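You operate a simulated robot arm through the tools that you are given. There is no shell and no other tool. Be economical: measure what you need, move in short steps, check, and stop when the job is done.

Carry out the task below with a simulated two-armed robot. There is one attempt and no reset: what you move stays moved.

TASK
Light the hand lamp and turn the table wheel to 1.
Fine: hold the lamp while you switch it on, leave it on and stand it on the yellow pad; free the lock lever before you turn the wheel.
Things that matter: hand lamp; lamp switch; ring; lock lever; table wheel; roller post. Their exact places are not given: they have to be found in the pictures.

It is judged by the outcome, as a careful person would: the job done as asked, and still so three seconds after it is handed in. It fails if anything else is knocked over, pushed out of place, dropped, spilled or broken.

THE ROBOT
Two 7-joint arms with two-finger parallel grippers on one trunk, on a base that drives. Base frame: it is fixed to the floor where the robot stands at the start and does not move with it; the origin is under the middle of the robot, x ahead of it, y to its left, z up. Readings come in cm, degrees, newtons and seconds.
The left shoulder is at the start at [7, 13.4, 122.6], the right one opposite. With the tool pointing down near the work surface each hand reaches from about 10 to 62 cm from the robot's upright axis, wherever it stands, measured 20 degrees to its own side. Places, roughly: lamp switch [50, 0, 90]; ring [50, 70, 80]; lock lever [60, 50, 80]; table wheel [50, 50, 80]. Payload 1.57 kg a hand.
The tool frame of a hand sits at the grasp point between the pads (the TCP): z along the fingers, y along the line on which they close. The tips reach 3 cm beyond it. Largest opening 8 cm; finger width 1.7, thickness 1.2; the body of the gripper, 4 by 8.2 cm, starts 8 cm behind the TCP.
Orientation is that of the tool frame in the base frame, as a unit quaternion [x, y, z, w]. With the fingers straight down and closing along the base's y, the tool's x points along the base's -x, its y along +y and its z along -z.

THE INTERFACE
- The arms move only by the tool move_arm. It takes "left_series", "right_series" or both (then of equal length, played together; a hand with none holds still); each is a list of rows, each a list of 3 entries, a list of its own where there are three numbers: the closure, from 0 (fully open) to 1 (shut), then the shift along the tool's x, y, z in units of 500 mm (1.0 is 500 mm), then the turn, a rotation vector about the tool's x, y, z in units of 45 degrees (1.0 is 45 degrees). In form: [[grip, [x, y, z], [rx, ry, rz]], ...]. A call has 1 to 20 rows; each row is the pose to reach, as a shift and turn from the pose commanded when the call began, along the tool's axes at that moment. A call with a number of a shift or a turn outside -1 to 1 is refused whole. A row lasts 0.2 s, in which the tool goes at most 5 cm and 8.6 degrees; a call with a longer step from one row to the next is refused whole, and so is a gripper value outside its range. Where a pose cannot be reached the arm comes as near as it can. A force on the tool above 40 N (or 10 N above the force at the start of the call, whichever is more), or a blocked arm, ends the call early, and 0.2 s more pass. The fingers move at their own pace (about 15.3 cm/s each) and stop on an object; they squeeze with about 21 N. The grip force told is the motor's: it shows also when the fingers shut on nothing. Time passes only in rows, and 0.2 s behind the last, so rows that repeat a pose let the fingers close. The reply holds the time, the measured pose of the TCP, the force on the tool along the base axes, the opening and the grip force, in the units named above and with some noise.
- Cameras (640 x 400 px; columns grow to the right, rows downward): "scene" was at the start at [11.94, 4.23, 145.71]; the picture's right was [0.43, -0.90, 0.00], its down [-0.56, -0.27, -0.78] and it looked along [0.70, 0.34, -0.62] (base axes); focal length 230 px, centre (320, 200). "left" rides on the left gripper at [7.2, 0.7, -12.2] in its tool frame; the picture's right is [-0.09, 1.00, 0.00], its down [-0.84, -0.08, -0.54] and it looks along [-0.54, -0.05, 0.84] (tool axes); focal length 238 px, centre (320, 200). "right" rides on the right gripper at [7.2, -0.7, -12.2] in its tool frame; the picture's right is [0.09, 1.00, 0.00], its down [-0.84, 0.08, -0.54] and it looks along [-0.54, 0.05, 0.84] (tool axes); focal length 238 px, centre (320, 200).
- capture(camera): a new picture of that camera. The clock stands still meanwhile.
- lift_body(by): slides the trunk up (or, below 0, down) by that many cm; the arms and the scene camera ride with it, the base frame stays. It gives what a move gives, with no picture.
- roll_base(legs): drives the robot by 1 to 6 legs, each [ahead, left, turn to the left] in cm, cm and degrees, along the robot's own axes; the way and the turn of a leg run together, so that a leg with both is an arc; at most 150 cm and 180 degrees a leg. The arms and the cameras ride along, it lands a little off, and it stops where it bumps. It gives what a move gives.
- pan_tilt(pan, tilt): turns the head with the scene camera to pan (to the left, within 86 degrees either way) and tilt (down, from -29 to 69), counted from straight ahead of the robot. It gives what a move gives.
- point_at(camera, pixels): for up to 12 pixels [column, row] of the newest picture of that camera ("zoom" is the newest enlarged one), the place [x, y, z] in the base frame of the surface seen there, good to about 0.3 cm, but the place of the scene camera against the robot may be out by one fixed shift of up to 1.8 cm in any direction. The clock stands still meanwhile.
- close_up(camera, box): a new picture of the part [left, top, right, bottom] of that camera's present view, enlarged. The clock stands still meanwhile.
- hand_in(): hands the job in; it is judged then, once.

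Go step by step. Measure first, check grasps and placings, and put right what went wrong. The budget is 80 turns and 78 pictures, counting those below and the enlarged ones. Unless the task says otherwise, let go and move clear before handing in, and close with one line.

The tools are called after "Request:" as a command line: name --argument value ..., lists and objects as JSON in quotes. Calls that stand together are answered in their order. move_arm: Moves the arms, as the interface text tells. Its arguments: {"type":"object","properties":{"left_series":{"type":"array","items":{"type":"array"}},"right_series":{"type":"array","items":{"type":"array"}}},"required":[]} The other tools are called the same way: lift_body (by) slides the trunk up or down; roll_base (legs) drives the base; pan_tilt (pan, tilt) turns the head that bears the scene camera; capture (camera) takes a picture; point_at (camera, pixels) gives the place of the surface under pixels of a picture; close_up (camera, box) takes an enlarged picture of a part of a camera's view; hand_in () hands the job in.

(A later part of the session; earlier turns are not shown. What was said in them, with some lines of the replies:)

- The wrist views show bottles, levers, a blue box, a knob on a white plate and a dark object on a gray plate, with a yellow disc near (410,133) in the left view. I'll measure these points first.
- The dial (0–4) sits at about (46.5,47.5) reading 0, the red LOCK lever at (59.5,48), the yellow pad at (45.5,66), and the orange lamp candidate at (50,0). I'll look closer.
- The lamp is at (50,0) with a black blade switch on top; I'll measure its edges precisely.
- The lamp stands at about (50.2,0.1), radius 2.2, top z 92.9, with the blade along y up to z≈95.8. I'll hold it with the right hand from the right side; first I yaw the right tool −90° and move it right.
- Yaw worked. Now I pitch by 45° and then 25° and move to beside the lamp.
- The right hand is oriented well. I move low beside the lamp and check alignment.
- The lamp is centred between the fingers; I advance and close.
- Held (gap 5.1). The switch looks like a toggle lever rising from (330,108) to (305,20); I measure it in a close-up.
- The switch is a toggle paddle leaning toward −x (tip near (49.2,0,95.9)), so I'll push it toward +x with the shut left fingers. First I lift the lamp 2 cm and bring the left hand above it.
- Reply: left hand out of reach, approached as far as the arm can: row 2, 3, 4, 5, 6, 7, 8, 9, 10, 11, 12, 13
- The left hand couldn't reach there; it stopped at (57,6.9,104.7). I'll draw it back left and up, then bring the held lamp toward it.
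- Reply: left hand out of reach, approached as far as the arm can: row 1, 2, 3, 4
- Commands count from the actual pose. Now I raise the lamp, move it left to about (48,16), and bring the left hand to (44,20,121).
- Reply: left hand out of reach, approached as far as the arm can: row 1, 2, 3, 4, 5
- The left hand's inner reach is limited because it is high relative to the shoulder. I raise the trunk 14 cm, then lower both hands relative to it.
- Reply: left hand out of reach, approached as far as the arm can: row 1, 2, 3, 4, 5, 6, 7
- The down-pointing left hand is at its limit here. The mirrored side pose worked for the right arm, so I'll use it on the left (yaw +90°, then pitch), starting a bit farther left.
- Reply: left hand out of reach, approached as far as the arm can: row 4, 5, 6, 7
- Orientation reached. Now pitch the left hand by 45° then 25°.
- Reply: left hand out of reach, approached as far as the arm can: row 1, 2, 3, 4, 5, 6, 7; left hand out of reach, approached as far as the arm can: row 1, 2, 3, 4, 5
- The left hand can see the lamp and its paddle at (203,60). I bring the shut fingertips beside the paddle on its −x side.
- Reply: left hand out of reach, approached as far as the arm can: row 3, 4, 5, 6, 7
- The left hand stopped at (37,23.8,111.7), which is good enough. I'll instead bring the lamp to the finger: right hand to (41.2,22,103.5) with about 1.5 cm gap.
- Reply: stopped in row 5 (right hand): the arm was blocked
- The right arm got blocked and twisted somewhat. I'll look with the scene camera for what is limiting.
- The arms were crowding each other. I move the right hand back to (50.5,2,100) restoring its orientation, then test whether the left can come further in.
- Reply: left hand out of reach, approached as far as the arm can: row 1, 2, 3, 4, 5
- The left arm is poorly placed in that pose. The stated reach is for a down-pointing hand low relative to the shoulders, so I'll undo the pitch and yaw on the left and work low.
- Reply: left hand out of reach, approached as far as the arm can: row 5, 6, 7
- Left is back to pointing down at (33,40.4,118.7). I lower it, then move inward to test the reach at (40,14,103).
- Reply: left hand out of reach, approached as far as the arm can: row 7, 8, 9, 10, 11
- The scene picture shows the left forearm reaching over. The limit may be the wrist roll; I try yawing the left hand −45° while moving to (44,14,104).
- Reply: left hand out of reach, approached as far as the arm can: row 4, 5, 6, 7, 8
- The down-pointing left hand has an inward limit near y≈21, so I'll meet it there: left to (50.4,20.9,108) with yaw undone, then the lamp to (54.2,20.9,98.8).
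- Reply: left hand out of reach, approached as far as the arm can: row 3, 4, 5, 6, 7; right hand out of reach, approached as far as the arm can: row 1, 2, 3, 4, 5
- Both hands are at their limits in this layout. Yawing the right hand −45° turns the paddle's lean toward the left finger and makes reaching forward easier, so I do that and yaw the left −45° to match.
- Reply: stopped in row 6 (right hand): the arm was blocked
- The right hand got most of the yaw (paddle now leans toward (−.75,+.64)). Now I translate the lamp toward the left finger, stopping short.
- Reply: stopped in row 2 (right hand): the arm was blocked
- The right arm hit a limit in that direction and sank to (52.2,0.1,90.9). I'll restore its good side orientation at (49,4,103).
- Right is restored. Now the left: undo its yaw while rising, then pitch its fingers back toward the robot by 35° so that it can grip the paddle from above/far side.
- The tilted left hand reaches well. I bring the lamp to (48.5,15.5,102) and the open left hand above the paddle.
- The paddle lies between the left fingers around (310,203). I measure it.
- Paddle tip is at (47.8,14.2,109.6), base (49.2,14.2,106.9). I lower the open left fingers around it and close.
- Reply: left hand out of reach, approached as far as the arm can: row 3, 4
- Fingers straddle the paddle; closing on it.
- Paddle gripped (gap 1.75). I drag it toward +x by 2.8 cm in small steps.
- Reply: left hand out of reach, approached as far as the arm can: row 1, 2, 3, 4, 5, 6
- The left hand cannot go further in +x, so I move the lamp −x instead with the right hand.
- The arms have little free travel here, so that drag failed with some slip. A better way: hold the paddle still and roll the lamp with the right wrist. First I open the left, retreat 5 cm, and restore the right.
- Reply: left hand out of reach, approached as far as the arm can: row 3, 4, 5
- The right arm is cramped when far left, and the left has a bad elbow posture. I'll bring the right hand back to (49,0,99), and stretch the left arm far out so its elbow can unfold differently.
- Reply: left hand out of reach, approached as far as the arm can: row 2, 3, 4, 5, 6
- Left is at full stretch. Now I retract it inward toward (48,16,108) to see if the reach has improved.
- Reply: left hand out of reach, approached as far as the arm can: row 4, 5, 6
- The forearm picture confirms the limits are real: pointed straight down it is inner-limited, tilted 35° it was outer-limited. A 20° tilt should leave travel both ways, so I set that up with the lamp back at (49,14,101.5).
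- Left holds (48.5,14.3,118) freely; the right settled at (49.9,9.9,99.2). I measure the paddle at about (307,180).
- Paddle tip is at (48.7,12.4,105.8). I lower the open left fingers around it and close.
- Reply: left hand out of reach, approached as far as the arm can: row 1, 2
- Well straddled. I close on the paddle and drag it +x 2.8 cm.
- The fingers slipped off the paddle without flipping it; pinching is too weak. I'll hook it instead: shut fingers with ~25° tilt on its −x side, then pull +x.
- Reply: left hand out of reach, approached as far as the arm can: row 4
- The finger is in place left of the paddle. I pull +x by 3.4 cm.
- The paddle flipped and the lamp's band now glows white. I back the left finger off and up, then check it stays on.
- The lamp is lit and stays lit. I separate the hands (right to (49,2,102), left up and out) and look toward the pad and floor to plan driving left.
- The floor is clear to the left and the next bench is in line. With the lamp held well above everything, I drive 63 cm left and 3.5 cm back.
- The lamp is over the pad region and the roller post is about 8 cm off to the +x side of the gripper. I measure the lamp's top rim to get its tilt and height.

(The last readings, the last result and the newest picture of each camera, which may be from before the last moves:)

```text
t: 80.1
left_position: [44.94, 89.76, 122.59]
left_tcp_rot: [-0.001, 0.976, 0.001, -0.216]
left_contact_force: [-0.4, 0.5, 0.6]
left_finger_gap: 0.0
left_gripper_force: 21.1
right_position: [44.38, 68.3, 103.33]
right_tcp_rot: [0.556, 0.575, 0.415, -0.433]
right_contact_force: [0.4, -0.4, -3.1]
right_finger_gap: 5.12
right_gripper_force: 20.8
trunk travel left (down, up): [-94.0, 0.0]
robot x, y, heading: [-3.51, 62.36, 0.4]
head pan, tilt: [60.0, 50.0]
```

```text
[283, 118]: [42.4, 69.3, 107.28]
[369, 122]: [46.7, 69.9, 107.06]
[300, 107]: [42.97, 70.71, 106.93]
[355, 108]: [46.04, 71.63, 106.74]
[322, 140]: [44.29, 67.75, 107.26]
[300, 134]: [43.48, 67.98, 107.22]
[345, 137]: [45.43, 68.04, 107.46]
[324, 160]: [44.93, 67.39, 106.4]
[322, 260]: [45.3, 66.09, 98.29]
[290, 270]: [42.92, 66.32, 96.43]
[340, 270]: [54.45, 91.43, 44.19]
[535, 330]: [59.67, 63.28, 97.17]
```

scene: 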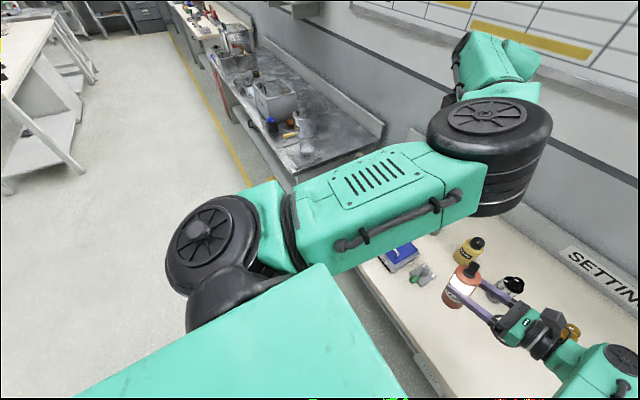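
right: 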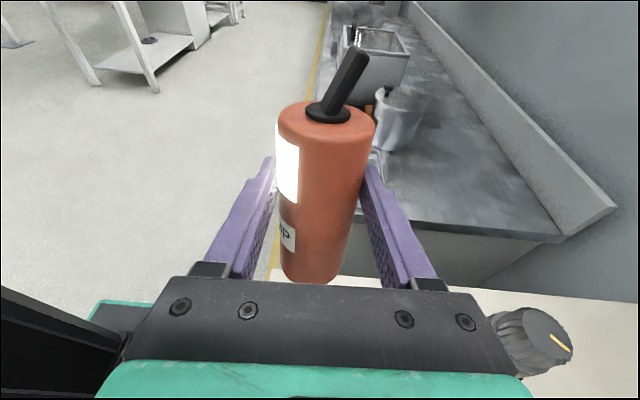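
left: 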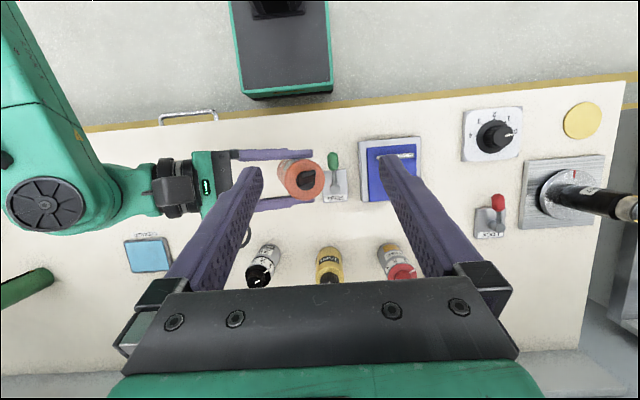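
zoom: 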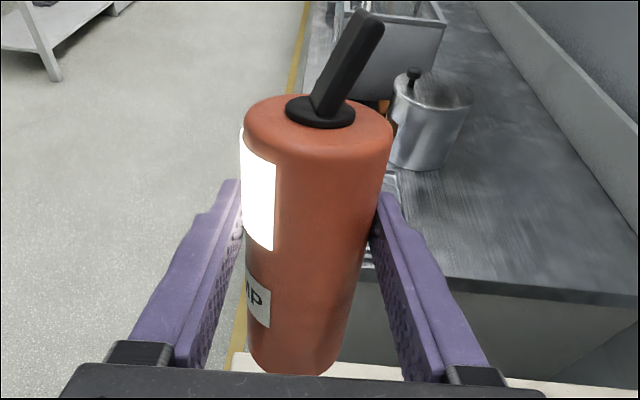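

The lamp leans about 9° toward +y, with its top 3.9 cm above the TCP. I correct most of the lean, move over the pad centre (45.6,66.2) and descend to TCP z=93.

Request:
move_arm --right_series '[[1, [-0.004, 0.011, -0.028], [0, 0.066, -0.033]], [1, [-0.016, 0.022, -0.056], [0, 0.133, -0.067]], [1, [-0.08, 0.022, -0.037], [0, 0.133, -0.067]], [1, [-0.15, 0.022, -0.017], [0, 0.133, -0.067]], [1, [-0.214, 0.023, 0.002], [0, 0.133, -0.067]], [1, [-0.214, 0.023, 0.002], [0, 0.133, -0.067]]]'

Request:
capture --camera "right"

```text
t: 81.5
left_position: [44.9, 89.9, 122.62]
left_tcp_rot: [0.0, 0.977, 0.001, -0.215]
left_contact_force: [-0.7, 0.2, 0.5]
left_finger_gap: 0.03
left_gripper_force: 20.5
right_position: [43.5, 65.31, 96.16]
right_tcp_rot: [0.519, 0.565, 0.456, -0.451]
right_contact_force: [-0.1, -0.5, -2.6]
right_finger_gap: 5.12
right_gripper_force: 20.9
right hand out of reach, approached as far as the arm can: row 4, 5, 6
trunk travel left (down, up): [-94.0, 0.0]
robot x, y, heading: [-3.73, 62.72, 0.1]
head pan, tilt: [60.0, 50.0]
```

```text
21 pictures are left
```

right: 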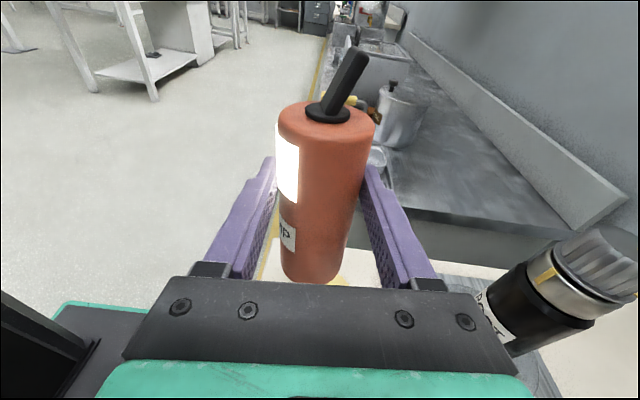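

The arm ran out of downward travel, so I use the trunk: lower 4.5 cm, and drive ahead 2.1 cm to centre in x.

Request:
roll_base --legs '[[2.1, 0, 0]]'

Request:
lift_body --by -4.5

Request:
capture --camera "right"

```text
t: 82.3
left_position: [46.48, 89.98, 122.95]
left_tcp_rot: [-0.001, 0.977, 0.001, -0.213]
left_contact_force: [-0.7, -0.1, -0.5]
left_finger_gap: 0.02
left_gripper_force: 21.0
right_position: [45.08, 65.3, 96.52]
right_tcp_rot: [0.517, 0.568, 0.456, -0.45]
right_contact_force: [-0.4, 0.4, -3.2]
right_finger_gap: 5.09
right_gripper_force: 20.8
trunk travel left (down, up): [-94.0, 0.0]
robot x, y, heading: [-1.42, 62.37, 0.2]
head pan, tilt: [60.0, 50.0]
```

```text
t: 83.2
left_position: [46.87, 89.87, 118.16]
left_tcp_rot: [-0.001, 0.976, 0.001, -0.216]
left_contact_force: [0.2, 0.3, -0.3]
left_finger_gap: 0.0
left_gripper_force: 20.9
right_position: [45.59, 65.36, 91.66]
right_tcp_rot: [0.518, 0.566, 0.454, -0.452]
right_contact_force: [0.4, -0.2, -2.4]
right_finger_gap: 5.1
right_gripper_force: 21.4
trunk travel left (down, up): [-89.5, 4.5]
robot x, y, heading: [-1.4, 62.35, 0.1]
head pan, tilt: [60.0, 50.0]
```

```text
20 pictures are left
```

right: 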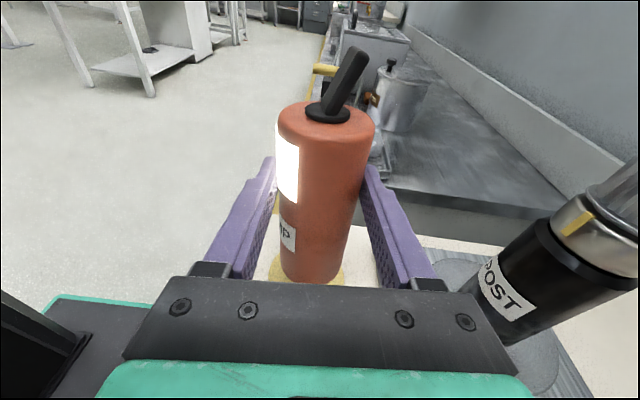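

The pad (yellow, 268–343 px) is directly under the lamp. I measure the remaining gap, lamp tilt and pad edges.

Request:
point_at --camera "right" --pixels '[[283, 118], [369, 122], [300, 107], [355, 108], [322, 140], [324, 160], [318, 265], [312, 279], [271, 273], [342, 275], [277, 258], [338, 262]]'

```text
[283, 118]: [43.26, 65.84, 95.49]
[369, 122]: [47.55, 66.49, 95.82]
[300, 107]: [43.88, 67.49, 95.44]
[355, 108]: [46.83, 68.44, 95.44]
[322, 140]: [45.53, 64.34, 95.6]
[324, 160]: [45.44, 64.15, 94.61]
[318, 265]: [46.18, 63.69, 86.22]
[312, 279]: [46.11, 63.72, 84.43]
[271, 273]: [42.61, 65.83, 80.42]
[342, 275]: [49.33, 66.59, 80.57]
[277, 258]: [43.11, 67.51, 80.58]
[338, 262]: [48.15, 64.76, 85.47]
```

Lamp centre ≈(45.7,66.2), tilt 3°, gap about 2.4 cm; pad centre ≈(46,66.3). I lower the trunk 2.2 cm and read the force.

Request:
lift_body --by -2.2

Request:
point_at --camera "right" --pixels '[[283, 118]]'

Request:
capture --camera "right"

```text
t: 83.9
left_position: [47.04, 89.9, 115.91]
left_tcp_rot: [0.0, 0.977, 0.0, -0.215]
left_contact_force: [0.0, 0.7, 0.1]
left_finger_gap: 0.01
left_gripper_force: 20.9
right_position: [45.48, 65.3, 89.53]
right_tcp_rot: [0.518, 0.566, 0.455, -0.452]
right_contact_force: [-1.1, 0.6, -1.0]
right_finger_gap: 5.09
right_gripper_force: 21.1
trunk travel left (down, up): [-87.3, 6.7]
robot x, y, heading: [-1.37, 62.23, 0.1]
head pan, tilt: [60.0, 50.0]
```

```text
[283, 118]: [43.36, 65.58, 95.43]
```

```text
19 pictures are left
```

right: 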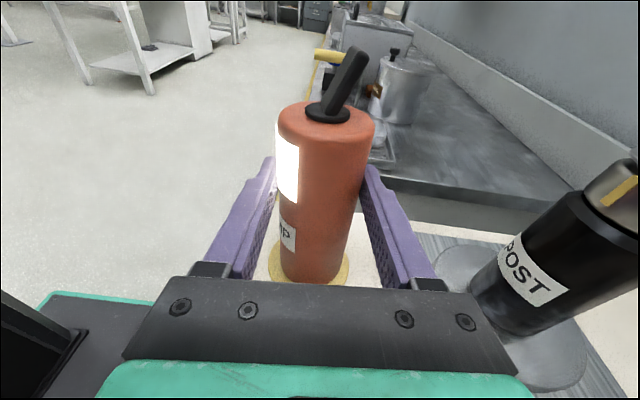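

The lamp appears nearly down and centred on the pad. I lower 0.3 more and check force.

Request:
lift_body --by -0.3

Request:
point_at --camera "right" --pixels '[[283, 118], [369, 122], [272, 265], [345, 270], [348, 262]]'

```text
t: 84.4
left_position: [46.86, 89.9, 115.75]
left_tcp_rot: [0.0, 0.977, 0.001, -0.214]
left_contact_force: [-0.1, 0.0, 0.3]
left_finger_gap: 0.01
left_gripper_force: 20.9
right_position: [45.48, 65.42, 89.37]
right_tcp_rot: [0.517, 0.566, 0.456, -0.452]
right_contact_force: [-0.5, -1.6, 5.6]
right_finger_gap: 5.09
right_gripper_force: 21.5
trunk travel left (down, up): [-87.0, 7.0]
robot x, y, heading: [-1.46, 62.55, 0.2]
head pan, tilt: [60.0, 50.0]
```

```text
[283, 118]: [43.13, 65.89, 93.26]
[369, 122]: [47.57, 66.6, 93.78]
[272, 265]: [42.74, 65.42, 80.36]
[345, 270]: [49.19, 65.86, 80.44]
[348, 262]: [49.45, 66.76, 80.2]
```

Contact made (5.6 N upward). I open the right hand slowly in place, then check.

Request:
move_arm --right_series '[[0.6, [0, 0, 0], [0, 0, 0]], [0.3, [0, 0, 0], [0, 0, 0]], [0, [0, 0, 0], [0, 0, 0]], [0, [0, 0, 0], [0, 0, 0]]]'

Request:
capture --camera "right"

```text
t: 85.4
left_position: [47.0, 89.85, 115.69]
left_tcp_rot: [-0.001, 0.977, 0.001, -0.215]
left_contact_force: [1.0, 0.0, 0.1]
left_finger_gap: 0.0
left_gripper_force: 21.0
right_position: [45.57, 65.25, 89.21]
right_tcp_rot: [0.518, 0.566, 0.455, -0.452]
right_contact_force: [-0.6, 0.2, 0.6]
right_finger_gap: 8.01
right_gripper_force: 0.1
trunk travel left (down, up): [-87.0, 7.0]
robot x, y, heading: [-1.56, 62.94, 0.2]
head pan, tilt: [60.0, 50.0]
```

```text
18 pictures are left
```

right: 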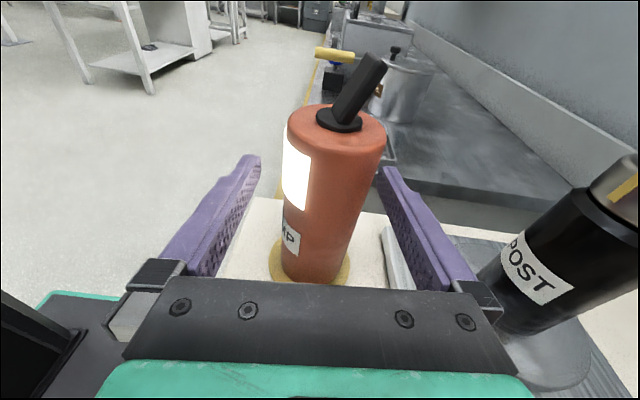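

The lamp stands lit on the pad. I shift 0.5 cm to centre, and withdraw straight back, then up.

Request:
move_arm --right_series '[[0, [0, 0.01, 0], [0, 0, 0]], [0, [0, 0.01, -0.06], [0, 0, 0]], [0, [0, 0.01, -0.13], [0, 0, 0]], [0, [0, 0.01, -0.2], [0, 0, 0]], [0, [0, 0.01, -0.27], [0, 0, 0]], [0, [0.05, 0.01, -0.31], [0, 0, 0]], [0, [0.1, 0.01, -0.34], [0, 0, 0]], [0, [0.1, 0.01, -0.34], [0, 0, 0]]]'

Request:
capture --camera "right"

```text
t: 87.2
left_position: [47.03, 89.83, 115.61]
left_tcp_rot: [-0.002, 0.977, 0.001, -0.215]
left_contact_force: [-0.3, -1.0, 0.2]
left_finger_gap: 0.0
left_gripper_force: 20.8
right_position: [46.42, 50.83, 94.03]
right_tcp_rot: [0.516, 0.567, 0.455, -0.453]
right_contact_force: [0.1, 0.0, -0.2]
right_finger_gap: 8.03
right_gripper_force: 0.0
right hand out of reach, approached as far as the arm can: row 1, 5, 6, 7, 8
trunk travel left (down, up): [-87.0, 7.0]
robot x, y, heading: [-1.56, 62.74, 0.1]
head pan, tilt: [60.0, 50.0]
```

```text
17 pictures are left
```

right: 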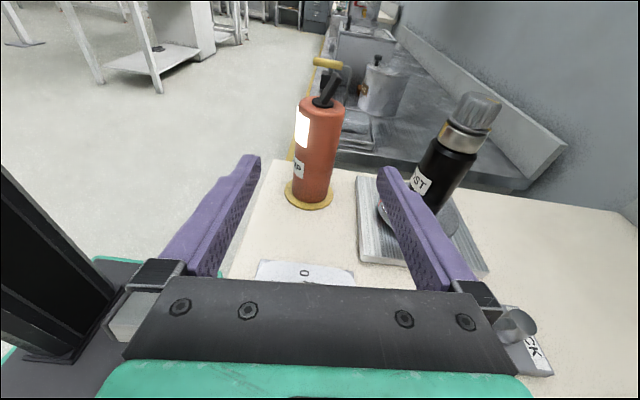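

The lamp stands on the pad, lit, and the hand is clear. Now the wheel: I raise the trunk, bring the right hand back to pointing down, and unroll its yaw.

Request:
lift_body --by 7

Request:
move_arm --right_series '[[0, [0.03, -0.013, -0.025], [0, -0.167, 0]], [0, [0.06, -0.027, -0.05], [0, -0.333, 0]], [0, [0.09, -0.04, -0.075], [0, -0.5, 0]], [0, [0.12, -0.053, -0.1], [0, -0.667, 0]], [0, [0.15, -0.067, -0.125], [0, -0.833, 0]], [0, [0.18, -0.08, -0.15], [0, -1, 0]], [0, [0.18, -0.08, -0.15], [0, -1, 0]]]'

Request:
move_arm --right_series '[[0, [0, 0, 0], [0, -0.156, 0]], [0, [0, 0, 0], [0, -0.312, 0]], [0, [0, 0, 0], [0, -0.468, 0]], [0, [0, 0, 0], [0, -0.624, 0]], [0, [0, 0, 0], [0, -0.78, 0]], [0, [0, 0, 0], [0, -0.78, 0]]]'

Request:
move_arm --right_series '[[0, [0, 0, 0], [0, 0, -0.167]], [0, [0, 0, 0], [0, 0, -0.333]], [0, [0, 0, 0], [0, 0, -0.5]], [0, [0, 0, 0], [0, 0, -0.667]], [0, [0, 0, 0], [0, 0, -0.833]], [0, [0, 0, 0], [0, 0, -1]], [0, [0, 0, 0], [0, 0, -1]]]'

Request:
move_arm --right_series '[[0, [0, 0, 0], [0, 0, -0.167]], [0, [0, 0, 0], [0, 0, -0.333]], [0, [0, 0, 0], [0, 0, -0.5]], [0, [0, 0, 0], [0, 0, -0.667]], [0, [0, 0, 0], [0, 0, -0.833]], [0, [0, 0, 0], [0, 0, -1]], [0, [0, 0, 0], [0, 0, -1]]]'

```text
t: 88.3
left_position: [46.95, 89.96, 122.64]
left_tcp_rot: [-0.001, 0.977, 0.0, -0.215]
left_contact_force: [0.2, 0.1, -1.2]
left_finger_gap: 0.02
left_gripper_force: 20.7
right_position: [46.57, 50.93, 100.99]
right_tcp_rot: [0.518, 0.567, 0.455, -0.451]
right_contact_force: [0.1, 0.6, 0.2]
right_finger_gap: 7.99
right_gripper_force: 0.2
trunk travel left (down, up): [-94.0, 0.0]
robot x, y, heading: [-1.43, 62.33, 0.2]
head pan, tilt: [60.0, 50.0]
```

```text
t: 89.9
left_position: [47.02, 89.88, 122.61]
left_tcp_rot: [-0.001, 0.976, 0.001, -0.216]
left_contact_force: [0.0, 0.2, -0.2]
left_finger_gap: 0.0
left_gripper_force: 20.9
right_position: [55.26, 49.42, 108.07]
right_tcp_rot: [0.475, 0.654, 0.502, -0.306]
right_contact_force: [-0.4, 0.5, -0.5]
right_finger_gap: 8.0
right_gripper_force: 0.0
right hand out of reach, approached as far as the arm can: row 1, 2, 3, 4, 5, 6, 7
trunk travel left (down, up): [-94.0, 0.0]
robot x, y, heading: [-1.46, 62.54, 0.2]
head pan, tilt: [60.0, 50.0]
```

```text
t: 91.3
left_position: [47.01, 89.85, 122.81]
left_tcp_rot: [-0.001, 0.977, 0.001, -0.215]
left_contact_force: [0.2, 0.4, 0.6]
left_finger_gap: 0.0
left_gripper_force: 20.8
right_position: [55.28, 48.89, 107.96]
right_tcp_rot: [0.607, 0.715, 0.335, -0.091]
right_contact_force: [-0.5, 0.0, 0.2]
right_finger_gap: 8.02
right_gripper_force: 0.0
trunk travel left (down, up): [-94.0, 0.0]
robot x, y, heading: [-1.09, 62.49, 0.4]
head pan, tilt: [60.0, 50.0]
```

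```text
t: 92.9
left_position: [46.99, 90.08, 122.76]
left_tcp_rot: [0.0, 0.977, 0.001, -0.214]
left_contact_force: [-0.6, 0.7, 0.6]
left_finger_gap: 0.0
left_gripper_force: 21.1
right_position: [55.05, 49.49, 107.77]
right_tcp_rot: [0.284, 0.893, 0.346, 0.041]
right_contact_force: [0.3, -0.2, -0.4]
right_finger_gap: 8.01
right_gripper_force: 0.1
trunk travel left (down, up): [-94.0, 0.0]
robot x, y, heading: [-1.81, 62.86, 0.1]
head pan, tilt: [60.0, 50.0]
```

```text
t: 94.5
left_position: [46.94, 89.95, 122.78]
left_tcp_rot: [-0.001, 0.977, 0.001, -0.214]
left_contact_force: [-0.7, 0.3, 0.5]
left_finger_gap: 0.0
left_gripper_force: 21.1
right_position: [55.13, 49.5, 107.71]
right_tcp_rot: [-0.08, 0.934, 0.305, 0.17]
right_contact_force: [-0.9, -0.4, -0.9]
right_finger_gap: 8.02
right_gripper_force: 0.0
trunk travel left (down, up): [-94.0, 0.0]
robot x, y, heading: [-1.3, 62.42, 0.5]
head pan, tilt: [60.0, 50.0]
```

The right hand is free at (55,49.5,107.7) but tilted; I rotate it to straight down and look at the lock lever.

Request:
move_arm --right_series '[[0, [0, 0, 0], [0.133, 0.074, 0.035]], [0, [0, 0, 0], [0.265, 0.148, 0.069]], [0, [0, 0, 0], [0.398, 0.222, 0.104]], [0, [0, 0, 0], [0.53, 0.295, 0.139]], [0, [0, 0, 0], [0.663, 0.369, 0.173]], [0, [0, 0, 0], [0.795, 0.443, 0.208]], [0, [0, 0, 0], [0.795, 0.443, 0.208]]]'

Request:
capture --camera "right"

```text
t: 96.1
left_position: [47.02, 89.87, 122.73]
left_tcp_rot: [-0.001, 0.977, 0.0, -0.215]
left_contact_force: [-0.6, 0.3, -0.3]
left_finger_gap: 0.0
left_gripper_force: 21.5
right_position: [55.06, 49.54, 107.88]
right_tcp_rot: [0.0, 1.0, -0.002, -0.002]
right_contact_force: [-1.2, -0.2, 0.4]
right_finger_gap: 8.02
right_gripper_force: 0.1
trunk travel left (down, up): [-94.0, 0.0]
robot x, y, heading: [-1.34, 62.88, 0.1]
head pan, tilt: [60.0, 50.0]
```

```text
16 pictures are left
```

right: 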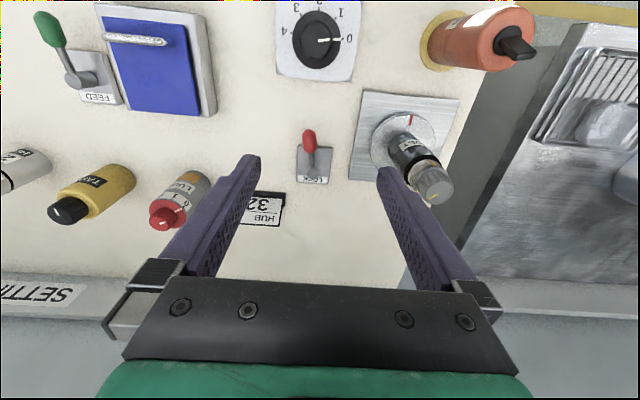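

The LOCK lever is at (310,140–180). I zoom and measure it and the dial.

Request:
close_up --camera "right" --box '[280, 115, 350, 190]'

Request:
point_at --camera "right" --pixels '[[308, 132], [309, 140], [310, 148], [311, 158], [311, 168], [304, 142], [315, 142], [300, 160], [325, 37], [317, 42], [300, 35], [315, 20]]'

Request:
close_up --camera "right" --box '[260, 0, 380, 90]'

```text
5.33 times, centred on (315, 152) of right
```

zoom: 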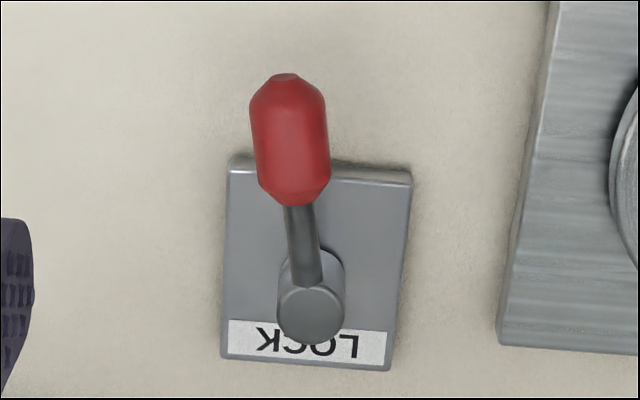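

```text
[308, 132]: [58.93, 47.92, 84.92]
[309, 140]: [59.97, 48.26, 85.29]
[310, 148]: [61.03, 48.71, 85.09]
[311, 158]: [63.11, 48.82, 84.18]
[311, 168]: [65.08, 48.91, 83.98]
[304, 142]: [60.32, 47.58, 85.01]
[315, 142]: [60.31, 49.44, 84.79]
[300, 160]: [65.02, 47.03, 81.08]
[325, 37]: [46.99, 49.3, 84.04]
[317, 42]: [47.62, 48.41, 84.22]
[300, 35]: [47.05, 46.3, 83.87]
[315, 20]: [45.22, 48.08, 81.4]
```

```text
4.44 times, centred on (320, 45) of right
```

zoom: 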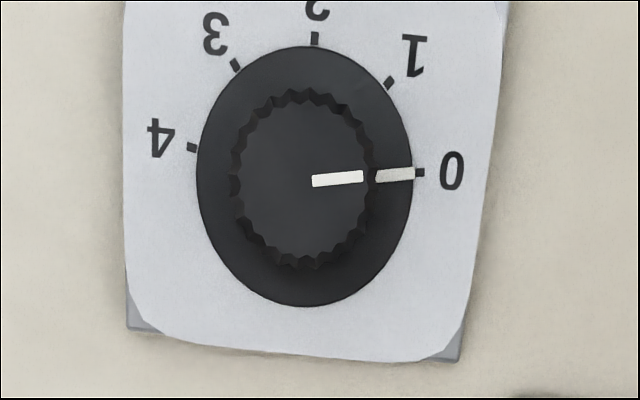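

The lever's hub is at (65,48.9) with the red handle at (58.7–61.3, 48.3, z≈84.3); the dial is at (47,48) on 0. I bring the shut right fingers down on the +y side of the handle to test pushing it toward −y.

Request:
move_arm --right_series '[[1, [-0.05, 0.018, 0], [0, 0, 0]], [1, [-0.098, 0.038, 0.03], [0, 0, 0]], [1, [-0.098, 0.038, 0.11], [0, 0, 0]], [1, [-0.098, 0.038, 0.19], [0, 0, 0]], [1, [-0.098, 0.038, 0.27], [0, 0, 0]], [1, [-0.098, 0.038, 0.35], [0, 0, 0]], [1, [-0.098, 0.038, 0.4], [0, 0, 0]], [1, [-0.098, 0.038, 0.44], [0, 0, 0]], [1, [-0.098, 0.038, 0.44], [0, 0, 0]]]'

Request:
capture --camera "right"

```text
t: 98.1
left_position: [47.0, 90.18, 122.57]
left_tcp_rot: [-0.001, 0.977, 0.0, -0.215]
left_contact_force: [-1.0, -0.4, 0.3]
left_finger_gap: 0.01
left_gripper_force: 20.7
right_position: [52.99, 53.36, 90.43]
right_tcp_rot: [0.001, 1.0, 0.001, -0.002]
right_contact_force: [0.9, -0.2, 0.2]
right_finger_gap: 0.0
right_gripper_force: 21.2
right hand out of reach, approached as far as the arm can: row 2, 3, 4, 5, 6, 7, 8, 9
trunk travel left (down, up): [-94.0, 0.0]
robot x, y, heading: [-1.56, 62.2, 0.2]
head pan, tilt: [60.0, 50.0]
```

```text
13 pictures are left
```

right: 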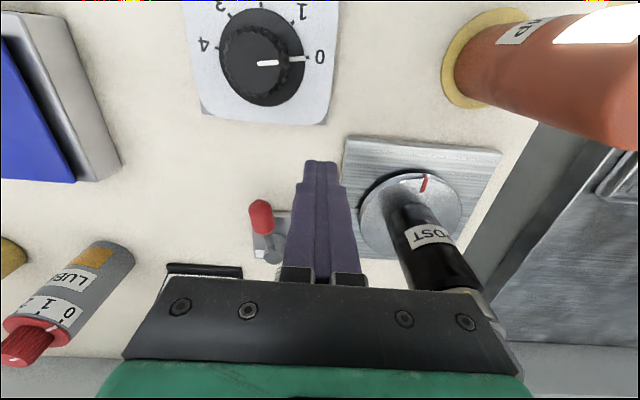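

Straight down is out of reach here; I go up, tilt the fingers 35° forward, and lower the trunk 7 cm.

Request:
move_arm --right_series '[[1, [0, -0.01, -0.08], [0, 0, 0]], [1, [0, -0.02, -0.16], [0, -0.156, 0]], [1, [-0.02, -0.03, -0.24], [0, -0.312, 0]], [1, [-0.04, -0.04, -0.26], [0, -0.468, 0]], [1, [-0.06, -0.04, -0.26], [0, -0.624, 0]], [1, [-0.06, -0.04, -0.26], [0, -0.78, 0]], [1, [-0.06, -0.04, -0.26], [0, -0.78, 0]]]'

Request:
lift_body --by -7

```text
t: 99.7
left_position: [46.85, 89.97, 122.62]
left_tcp_rot: [0.0, 0.977, 0.001, -0.215]
left_contact_force: [0.2, 0.4, -0.2]
left_finger_gap: 0.0
left_gripper_force: 20.9
right_position: [56.11, 50.92, 103.47]
right_tcp_rot: [0.001, 0.954, 0.0, 0.301]
right_contact_force: [0.0, 0.4, 0.3]
right_finger_gap: 0.0
right_gripper_force: 21.2
trunk travel left (down, up): [-94.0, 0.0]
robot x, y, heading: [-1.2, 62.88, 0.2]
head pan, tilt: [60.0, 50.0]
```

```text
t: 100.8
left_position: [46.84, 89.94, 115.73]
left_tcp_rot: [-0.001, 0.977, 0.001, -0.214]
left_contact_force: [0.8, -0.3, 0.2]
left_finger_gap: 0.01
left_gripper_force: 20.6
right_position: [56.12, 51.06, 96.57]
right_tcp_rot: [0.0, 0.954, 0.0, 0.3]
right_contact_force: [-0.7, -0.8, 0.1]
right_finger_gap: 0.0
right_gripper_force: 21.0
trunk travel left (down, up): [-87.0, 7.0]
robot x, y, heading: [-1.08, 62.51, 0.1]
head pan, tilt: [60.0, 50.0]
```

Now approach beside the handle: TCP to (59.1,51.3,85.7).

Request:
move_arm --right_series '[[1, [0.019, 0.006, 0.053], [0, 0, 0]], [1, [0.038, 0.006, 0.106], [0, 0, 0]], [1, [0.057, 0.006, 0.16], [0, 0, 0]], [1, [0.076, 0.006, 0.213], [0, 0, 0]], [1, [0.076, 0.006, 0.213], [0, 0, 0]]]'

Request:
capture --camera "right"

```text
t: 102.0
left_position: [46.95, 89.95, 115.76]
left_tcp_rot: [-0.001, 0.977, 0.001, -0.215]
left_contact_force: [-1.0, 0.2, 0.7]
left_finger_gap: 0.0
left_gripper_force: 21.0
right_position: [59.08, 51.43, 85.62]
right_tcp_rot: [0.001, 0.954, 0.001, 0.301]
right_contact_force: [-0.3, 0.3, 1.0]
right_finger_gap: 0.01
right_gripper_force: 20.8
trunk travel left (down, up): [-87.0, 7.0]
robot x, y, heading: [-1.31, 62.52, 0.0]
head pan, tilt: [60.0, 50.0]
```

```text
12 pictures are left
```

right: 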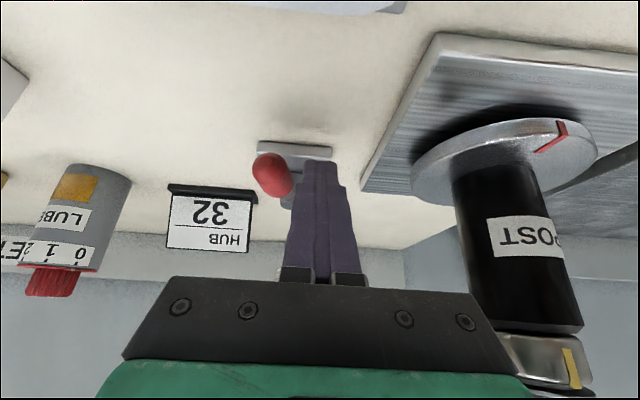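

The finger is right beside the red handle (272,175). I push −y in small steps by 2.5 cm and watch the force.

Request:
move_arm --right_series '[[1, [0, -0.01, 0], [0, 0, 0]], [1, [0, -0.02, 0], [0, 0, 0]], [1, [0, -0.03, 0], [0, 0, 0]], [1, [0, -0.04, 0], [0, 0, 0]], [1, [0, -0.05, 0], [0, 0, 0]], [1, [0, -0.05, 0], [0, 0, 0]]]'

Request:
point_at --camera "right" --pixels '[[272, 170]]'

```text
t: 103.4
left_position: [46.97, 89.91, 115.66]
left_tcp_rot: [0.0, 0.977, 0.001, -0.215]
left_contact_force: [0.0, -1.5, 0.2]
left_finger_gap: 0.0
left_gripper_force: 21.0
right_position: [59.05, 48.82, 85.52]
right_tcp_rot: [0.001, 0.953, 0.0, 0.301]
right_contact_force: [0.7, 0.9, 1.1]
right_finger_gap: 0.0
right_gripper_force: 20.9
trunk travel left (down, up): [-87.0, 7.0]
robot x, y, heading: [-1.67, 62.53, 0.3]
head pan, tilt: [60.0, 50.0]
```

```text
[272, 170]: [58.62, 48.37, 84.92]
```

Force stays near zero over the push, so the lever is swinging freely toward −y. I follow its arc further.

Request:
move_arm --right_series '[[1, [0, -0.019, 0], [0, 0, 0]], [1, [0, -0.038, 0], [0, 0, 0]], [1, [-0.01, -0.057, 0.007], [0, 0, 0]], [1, [-0.02, -0.076, 0.014], [0, 0, 0]], [1, [-0.034, -0.089, 0.0235], [0, 0, 0]], [1, [-0.034, -0.089, 0.0235], [0, 0, 0]]]'

Request:
capture --camera "right"

```text
t: 104.8
left_position: [46.84, 89.82, 115.61]
left_tcp_rot: [0.0, 0.977, 0.0, -0.214]
left_contact_force: [-0.8, -0.1, 0.3]
left_finger_gap: 0.0
left_gripper_force: 21.2
right_position: [61.19, 44.37, 85.61]
right_tcp_rot: [0.001, 0.954, 0.0, 0.3]
right_contact_force: [-0.6, 0.7, 0.0]
right_finger_gap: 0.0
right_gripper_force: 20.6
trunk travel left (down, up): [-87.0, 7.0]
robot x, y, heading: [-1.51, 63.02, 0.4]
head pan, tilt: [60.0, 50.0]
```

```text
11 pictures are left
```

right: 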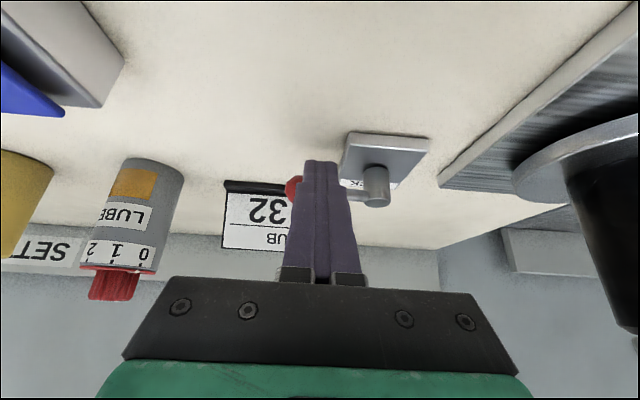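

The lever now points toward −y (handle near (294,187)). I push it a final 1.2 cm to its end, then back off and rise.

Request:
move_arm --right_series '[[1, [-0.01, 0, 0.007], [0, 0, 0]], [1, [-0.02, 0, 0.014], [0, 0, 0]], [1, [-0.02, 0, 0.014], [0, 0, 0]]]'

Request:
move_arm --right_series '[[1, [0.03, 0, -0.02], [0, 0, 0]], [1, [0.06, 0, -0.042], [0, 0, 0]], [1, [0.02, 0, -0.1], [0, 0, 0]], [1, [-0.02, 0, -0.16], [0, 0, 0]], [1, [-0.07, 0, -0.23], [0, 0, 0]], [1, [-0.07, 0, -0.23], [0, 0, 0]]]'

Request:
capture --camera "right"

```text
t: 105.6
left_position: [46.98, 90.0, 115.75]
left_tcp_rot: [-0.001, 0.976, 0.001, -0.216]
left_contact_force: [0.2, -0.3, 0.2]
left_finger_gap: 0.01
left_gripper_force: 21.3
right_position: [62.35, 44.43, 85.54]
right_tcp_rot: [0.0, 0.954, 0.001, 0.301]
right_contact_force: [-0.6, 0.1, -1.0]
right_finger_gap: 0.0
right_gripper_force: 21.3
trunk travel left (down, up): [-87.0, 7.0]
robot x, y, heading: [-1.25, 62.48, 0.2]
head pan, tilt: [60.0, 50.0]
```

```text
t: 107.0
left_position: [47.05, 89.93, 115.69]
left_tcp_rot: [0.0, 0.977, 0.001, -0.215]
left_contact_force: [0.1, -0.6, 0.5]
left_finger_gap: 0.01
left_gripper_force: 21.1
right_position: [58.72, 44.36, 96.91]
right_tcp_rot: [0.001, 0.954, -0.001, 0.3]
right_contact_force: [0.6, -0.9, 0.5]
right_finger_gap: 0.0
right_gripper_force: 20.6
trunk travel left (down, up): [-87.0, 7.0]
robot x, y, heading: [-1.53, 62.74, 0.2]
head pan, tilt: [60.0, 50.0]
```

```text
10 pictures are left
```

right: 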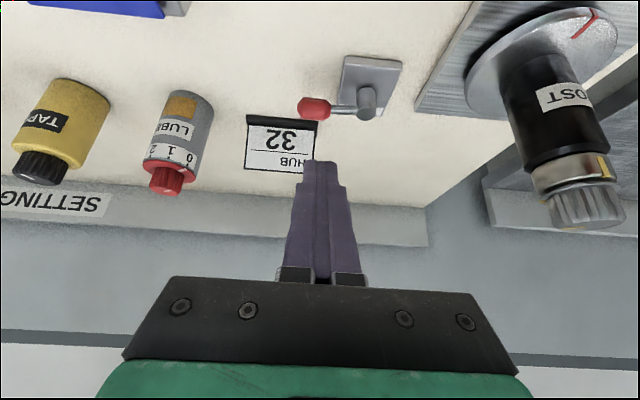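

The lever has swung fully and stays there. Now the wheel, centre ≈(47.4,48.3), knob ≈4 cm wide with top z≈84.2: I untilt the right hand above it, open, and pre-yaw −45° so that the turn (about 40° counter-clockwise) is in a comfortable range.

Request:
move_arm --right_series '[[0, [0.03, 0.015, -0.036], [0, 0.156, 0]], [0, [0.06, 0.03, -0.072], [0, 0.312, 0]], [0, [0.09, 0.045, -0.108], [0, 0.468, 0]], [0, [0.12, 0.06, -0.144], [0, 0.624, 0]], [0, [0.15, 0.078, -0.179], [0, 0.78, 0]], [0, [0.15, 0.078, -0.179], [0, 0.78, 0]]]'

Request:
move_arm --right_series '[[0, [0, 0, 0], [0, 0, 0.167]], [0, [0, 0, 0], [0, 0, 0.333]], [0, [0, 0, 0], [0, 0, 0.5]], [0, [0, 0, 0], [0, 0, 0.667]], [0, [0, 0, 0], [0, 0, 0.833]], [0, [0, 0, 0], [0, 0, 1]], [0, [0, 0, 0], [0, 0, 1]]]'

Request:
capture --camera "right"

```text
t: 108.4
left_position: [47.04, 89.74, 115.71]
left_tcp_rot: [0.0, 0.977, 0.002, -0.215]
left_contact_force: [0.9, -0.6, -0.3]
left_finger_gap: 0.01
left_gripper_force: 21.4
right_position: [47.48, 43.22, 99.72]
right_tcp_rot: [0.029, 0.999, -0.044, -0.002]
right_contact_force: [-0.8, -0.1, 0.3]
right_finger_gap: 8.01
right_gripper_force: 0.0
trunk travel left (down, up): [-87.0, 7.0]
robot x, y, heading: [-2.0, 62.39, 0.2]
head pan, tilt: [60.0, 50.0]
```

```text
t: 110.0
left_position: [47.02, 89.92, 115.69]
left_tcp_rot: [-0.001, 0.977, 0.001, -0.215]
left_contact_force: [0.1, -0.5, -0.5]
left_finger_gap: 0.0
left_gripper_force: 21.5
right_position: [47.66, 43.45, 100.08]
right_tcp_rot: [0.41, 0.911, -0.038, 0.018]
right_contact_force: [-0.1, 0.4, 0.1]
right_finger_gap: 8.01
right_gripper_force: 0.1
trunk travel left (down, up): [-87.0, 7.0]
robot x, y, heading: [-1.56, 62.7, 0.1]
head pan, tilt: [60.0, 50.0]
```

```text
9 pictures are left
```

right: 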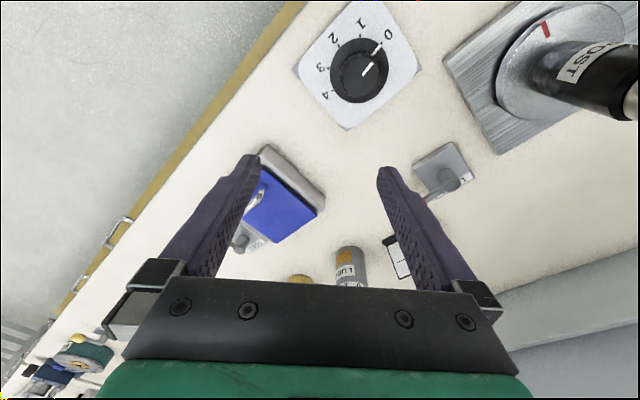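

The hand is at (47.7,43.5), short in y by about 5 cm. I measure the dial from this picture and then move over it.

Request:
point_at --camera "right" --pixels '[[363, 72], [355, 60], [372, 62], [350, 80], [376, 82], [363, 92], [335, 72], [390, 70], [361, 40], [366, 100], [345, 72], [380, 72]]'

Request:
close_up --camera "right" --box '[290, 0, 430, 130]'

```text
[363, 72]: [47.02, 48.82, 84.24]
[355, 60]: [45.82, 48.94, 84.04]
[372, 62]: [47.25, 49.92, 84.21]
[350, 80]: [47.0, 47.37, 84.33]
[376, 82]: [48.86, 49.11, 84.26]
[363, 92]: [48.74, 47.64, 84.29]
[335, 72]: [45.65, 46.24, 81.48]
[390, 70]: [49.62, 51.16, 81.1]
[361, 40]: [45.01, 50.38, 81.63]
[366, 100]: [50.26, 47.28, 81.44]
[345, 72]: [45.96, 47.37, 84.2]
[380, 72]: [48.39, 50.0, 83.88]
```

```text
3.08 times, centred on (360, 65) of right
```

zoom: 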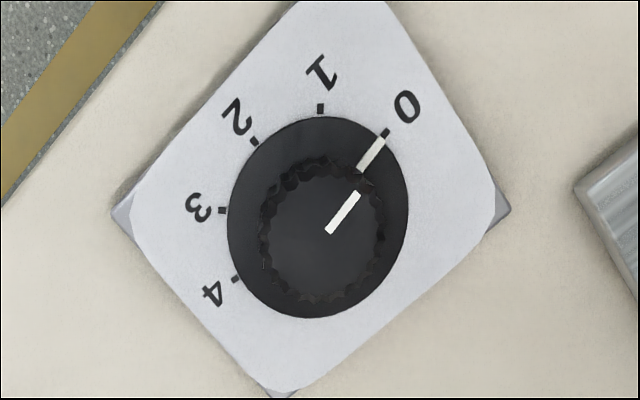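

The knob centre is (47.2,48.35), radius ≈2, top z 84.2; marks are about 42° apart. I move the hand over it at z=100.

Request:
move_arm --right_series '[[0, [0.026, 0.019, -0.003], [-0.024, 0.027, 0]], [0, [0.053, 0.039, -0.005], [-0.047, 0.053, 0]], [0, [0.079, 0.058, -0.008], [-0.071, 0.08, 0]], [0, [0.079, 0.058, -0.008], [-0.071, 0.08, 0]]]'

```text
t: 111.0
left_position: [46.88, 89.88, 115.59]
left_tcp_rot: [-0.001, 0.977, 0.001, -0.215]
left_contact_force: [0.0, 0.3, 0.1]
left_finger_gap: 0.0
left_gripper_force: 20.9
right_position: [48.31, 47.89, 100.46]
right_tcp_rot: [0.413, 0.91, 0.004, 0.011]
right_contact_force: [-0.2, -0.5, -0.1]
right_finger_gap: 8.01
right_gripper_force: 0.1
right hand out of reach, approached as far as the arm can: row 2, 3, 4
trunk travel left (down, up): [-87.0, 7.0]
robot x, y, heading: [-1.44, 62.57, 0.4]
head pan, tilt: [60.0, 50.0]
```

The arm is at its inner limit again, so I back the base off 5 cm and then reach forward, giving it room.

Request:
roll_base --legs '[[-5, 0, 0]]'

```text
t: 111.9
left_position: [42.76, 89.89, 115.3]
left_tcp_rot: [0.0, 0.976, 0.0, -0.219]
left_contact_force: [0.8, -0.3, -1.2]
left_finger_gap: 0.02
left_gripper_force: 21.1
right_position: [43.86, 47.82, 99.73]
right_tcp_rot: [0.412, 0.911, -0.002, 0.007]
right_contact_force: [1.1, -0.1, -0.4]
right_finger_gap: 8.01
right_gripper_force: 0.0
trunk travel left (down, up): [-87.0, 7.0]
robot x, y, heading: [-6.54, 62.58, 0.1]
head pan, tilt: [60.0, 50.0]
```

Now I reach over the knob and down to z≈91, then read the pose.

Request:
move_arm --right_series '[[0, [-0.02, 0.03, 0.02], [0, 0, 0]], [0, [-0.04, 0.061, 0.06], [0, 0, 0]], [0, [-0.04, 0.061, 0.12], [0, 0, 0]], [0, [-0.04, 0.061, 0.18], [0, 0, 0]], [0, [-0.04, 0.061, 0.18], [0, 0, 0]]]'

```text
t: 113.1
left_position: [42.11, 89.85, 115.51]
left_tcp_rot: [-0.001, 0.976, 0.001, -0.216]
left_contact_force: [0.0, -0.1, -1.1]
left_finger_gap: 0.0
left_gripper_force: 20.9
right_position: [47.15, 48.23, 91.04]
right_tcp_rot: [0.412, 0.911, 0.0, 0.01]
right_contact_force: [0.4, -0.5, 0.7]
right_finger_gap: 7.98
right_gripper_force: 0.0
trunk travel left (down, up): [-87.0, 7.0]
robot x, y, heading: [-6.34, 62.6, 0.3]
head pan, tilt: [60.0, 50.0]
```

Exactly over the knob. I lower 5 cm and close on it.

Request:
move_arm --right_series '[[0, [0.001, 0.002, 0.05], [0, 0, 0]], [0, [0.001, 0.002, 0.1], [0, 0, 0]], [0, [0.001, 0.002, 0.1], [0, 0, 0]], [1, [0.001, 0.002, 0.1], [0, 0, 0]], [1, [0.001, 0.002, 0.1], [0, 0, 0]], [1, [0.001, 0.002, 0.1], [0, 0, 0]]]'

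```text
t: 114.5
left_position: [42.14, 90.02, 115.59]
left_tcp_rot: [-0.001, 0.977, 0.0, -0.215]
left_contact_force: [-0.9, 0.8, -0.2]
left_finger_gap: 0.01
left_gripper_force: 20.7
right_position: [47.19, 48.36, 86.13]
right_tcp_rot: [0.411, 0.912, -0.001, 0.01]
right_contact_force: [5.5, 5.5, 2.3]
right_finger_gap: 4.14
right_gripper_force: 45.2
trunk travel left (down, up): [-87.0, 7.0]
robot x, y, heading: [-6.66, 62.51, 0.3]
head pan, tilt: [60.0, 50.0]
```

Gripped (gap 4.14). I turn 42° counter-clockwise (tool z −0.93) and look.

Request:
move_arm --right_series '[[1, [0.001, 0.002, 0], [0, 0, -0.155]], [1, [0.001, 0.002, 0], [0, 0, -0.31]], [1, [0.001, 0.002, 0], [0, 0, -0.465]], [1, [0.001, 0.002, 0], [0, 0, -0.62]], [1, [0.001, 0.002, 0], [0, 0, -0.775]], [1, [0.001, 0.002, 0], [0, 0, -0.93]], [1, [0.001, 0.002, 0], [0, 0, -0.93]]]'

Request:
close_up --camera "right" --box '[230, 80, 410, 220]'

```text
t: 116.1
left_position: [42.03, 89.96, 115.56]
left_tcp_rot: [-0.001, 0.976, -0.001, -0.216]
left_contact_force: [-0.1, -0.2, -0.3]
left_finger_gap: 0.0
left_gripper_force: 21.2
right_position: [47.11, 48.42, 86.17]
right_tcp_rot: [0.059, 0.998, -0.004, 0.01]
right_contact_force: [5.4, 0.6, 4.5]
right_finger_gap: 4.14
right_gripper_force: 44.8
trunk travel left (down, up): [-87.0, 7.0]
robot x, y, heading: [-6.28, 62.62, 0.2]
head pan, tilt: [60.0, 50.0]
```

```text
2.86 times, centred on (320, 150) of right
```

zoom: 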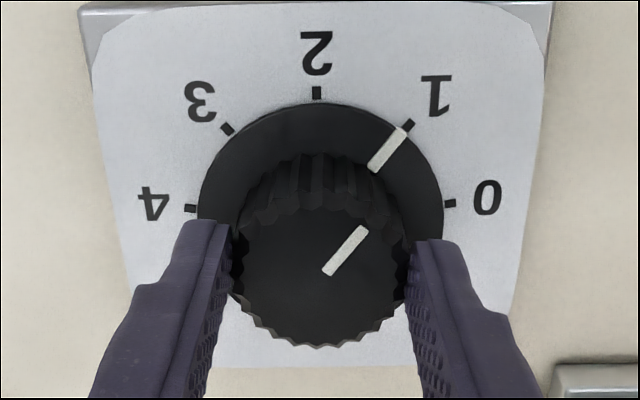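

The pointer line (373,168)→(402,132) lines up with mark 1 at (408,124). I open, rise, and check.

Request:
move_arm --right_series '[[0.4, [0, 0, 0], [0, 0, 0]], [0, [0, 0, 0], [0, 0, 0]], [0, [0, 0, 0], [0, 0, 0]], [0, [0, 0, -0.08], [0, 0, 0]], [0, [0, 0, -0.16], [0, 0, 0]], [0, [0, 0, -0.24], [0, 0, 0]], [0, [0.04, 0, -0.3], [0, 0, 0]], [0, [0.04, 0, -0.3], [0, 0, 0]]]'

Request:
capture --camera "right"

```text
t: 117.9
left_position: [42.02, 89.95, 115.65]
left_tcp_rot: [-0.001, 0.977, 0.0, -0.214]
left_contact_force: [0.3, -0.1, 0.2]
left_finger_gap: 0.0
left_gripper_force: 20.9
right_position: [44.77, 48.72, 101.13]
right_tcp_rot: [0.059, 0.998, -0.005, 0.009]
right_contact_force: [-0.2, -0.4, 0.7]
right_finger_gap: 8.02
right_gripper_force: 0.1
trunk travel left (down, up): [-87.0, 7.0]
robot x, y, heading: [-6.09, 62.8, 0.2]
head pan, tilt: [60.0, 50.0]
```

```text
6 pictures are left
```

right: 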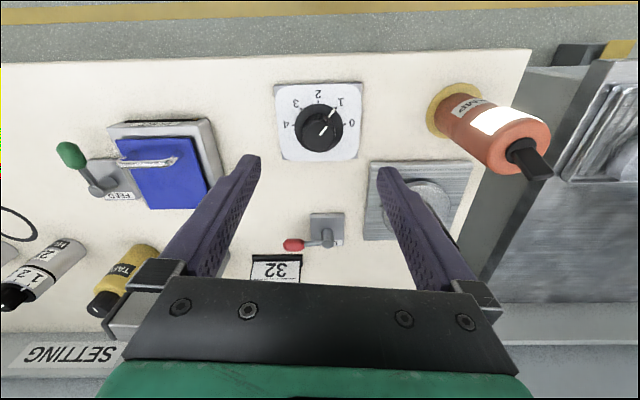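

Request:
close_up --camera "right" --box '[265, 70, 375, 170]'

Request:
close_up --camera "right" --box '[410, 60, 570, 200]'

```text
4.00 times, centred on (320, 120) of right
```

zoom: 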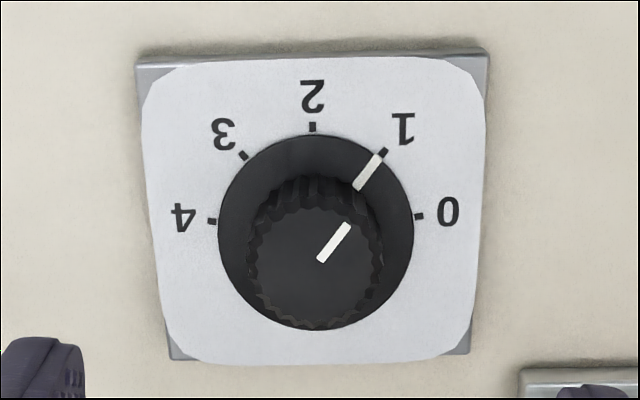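

```text
2.86 times, centred on (490, 130) of right
```

zoom: 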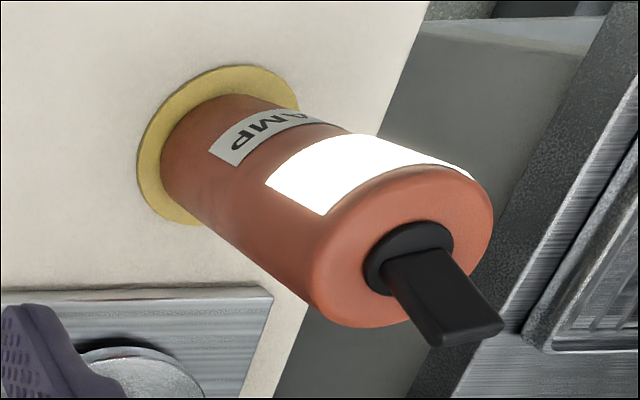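

The wheel reads 1, the lamp stands lit on the pad. I raise the hand clear and take one last overall picture to check the post and everything else.

Request:
move_arm --right_series '[[0, [0.03, -0.05, -0.05], [0, 0, 0]], [0, [0.06, -0.1, -0.1], [0, 0, 0]], [0, [0.06, -0.15, -0.15], [0, 0, 0]], [0, [0.06, -0.15, -0.15], [0, 0, 0]]]'

Request:
capture --camera "right"

```text
t: 118.9
left_position: [41.97, 90.05, 115.66]
left_tcp_rot: [-0.001, 0.977, 0.001, -0.215]
left_contact_force: [0.5, -0.1, 0.0]
left_finger_gap: 0.0
left_gripper_force: 20.9
right_position: [44.46, 39.5, 105.86]
right_tcp_rot: [0.065, 0.998, -0.009, 0.009]
right_contact_force: [-0.7, -0.6, 0.2]
right_finger_gap: 8.01
right_gripper_force: 0.1
right hand out of reach, approached as far as the arm can: row 1, 2, 3, 4
trunk travel left (down, up): [-87.0, 7.0]
robot x, y, heading: [-6.47, 62.18, 0.1]
head pan, tilt: [60.0, 50.0]
```

```text
3 pictures are left
```

right: 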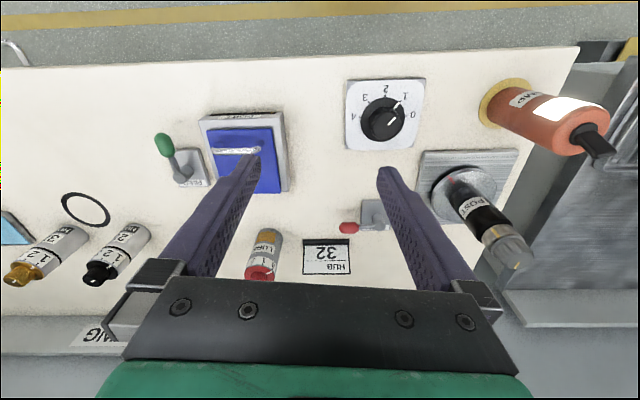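

The picture shows the lamp lit on the pad at (545,115), the wheel on 1 at (385,118), the lever swung free at (360,225), and the post and bottles in place. Both hands are clear, so I hand in.

Request:
hand_in

```text
The job is handed in.
```

The lamp was switched on while held and stands lit on the yellow pad. The lock lever was swung aside with no resistance before I turned the wheel, which now reads 1. Nothing else looked disturbed in the last picture, and the job is handed in.
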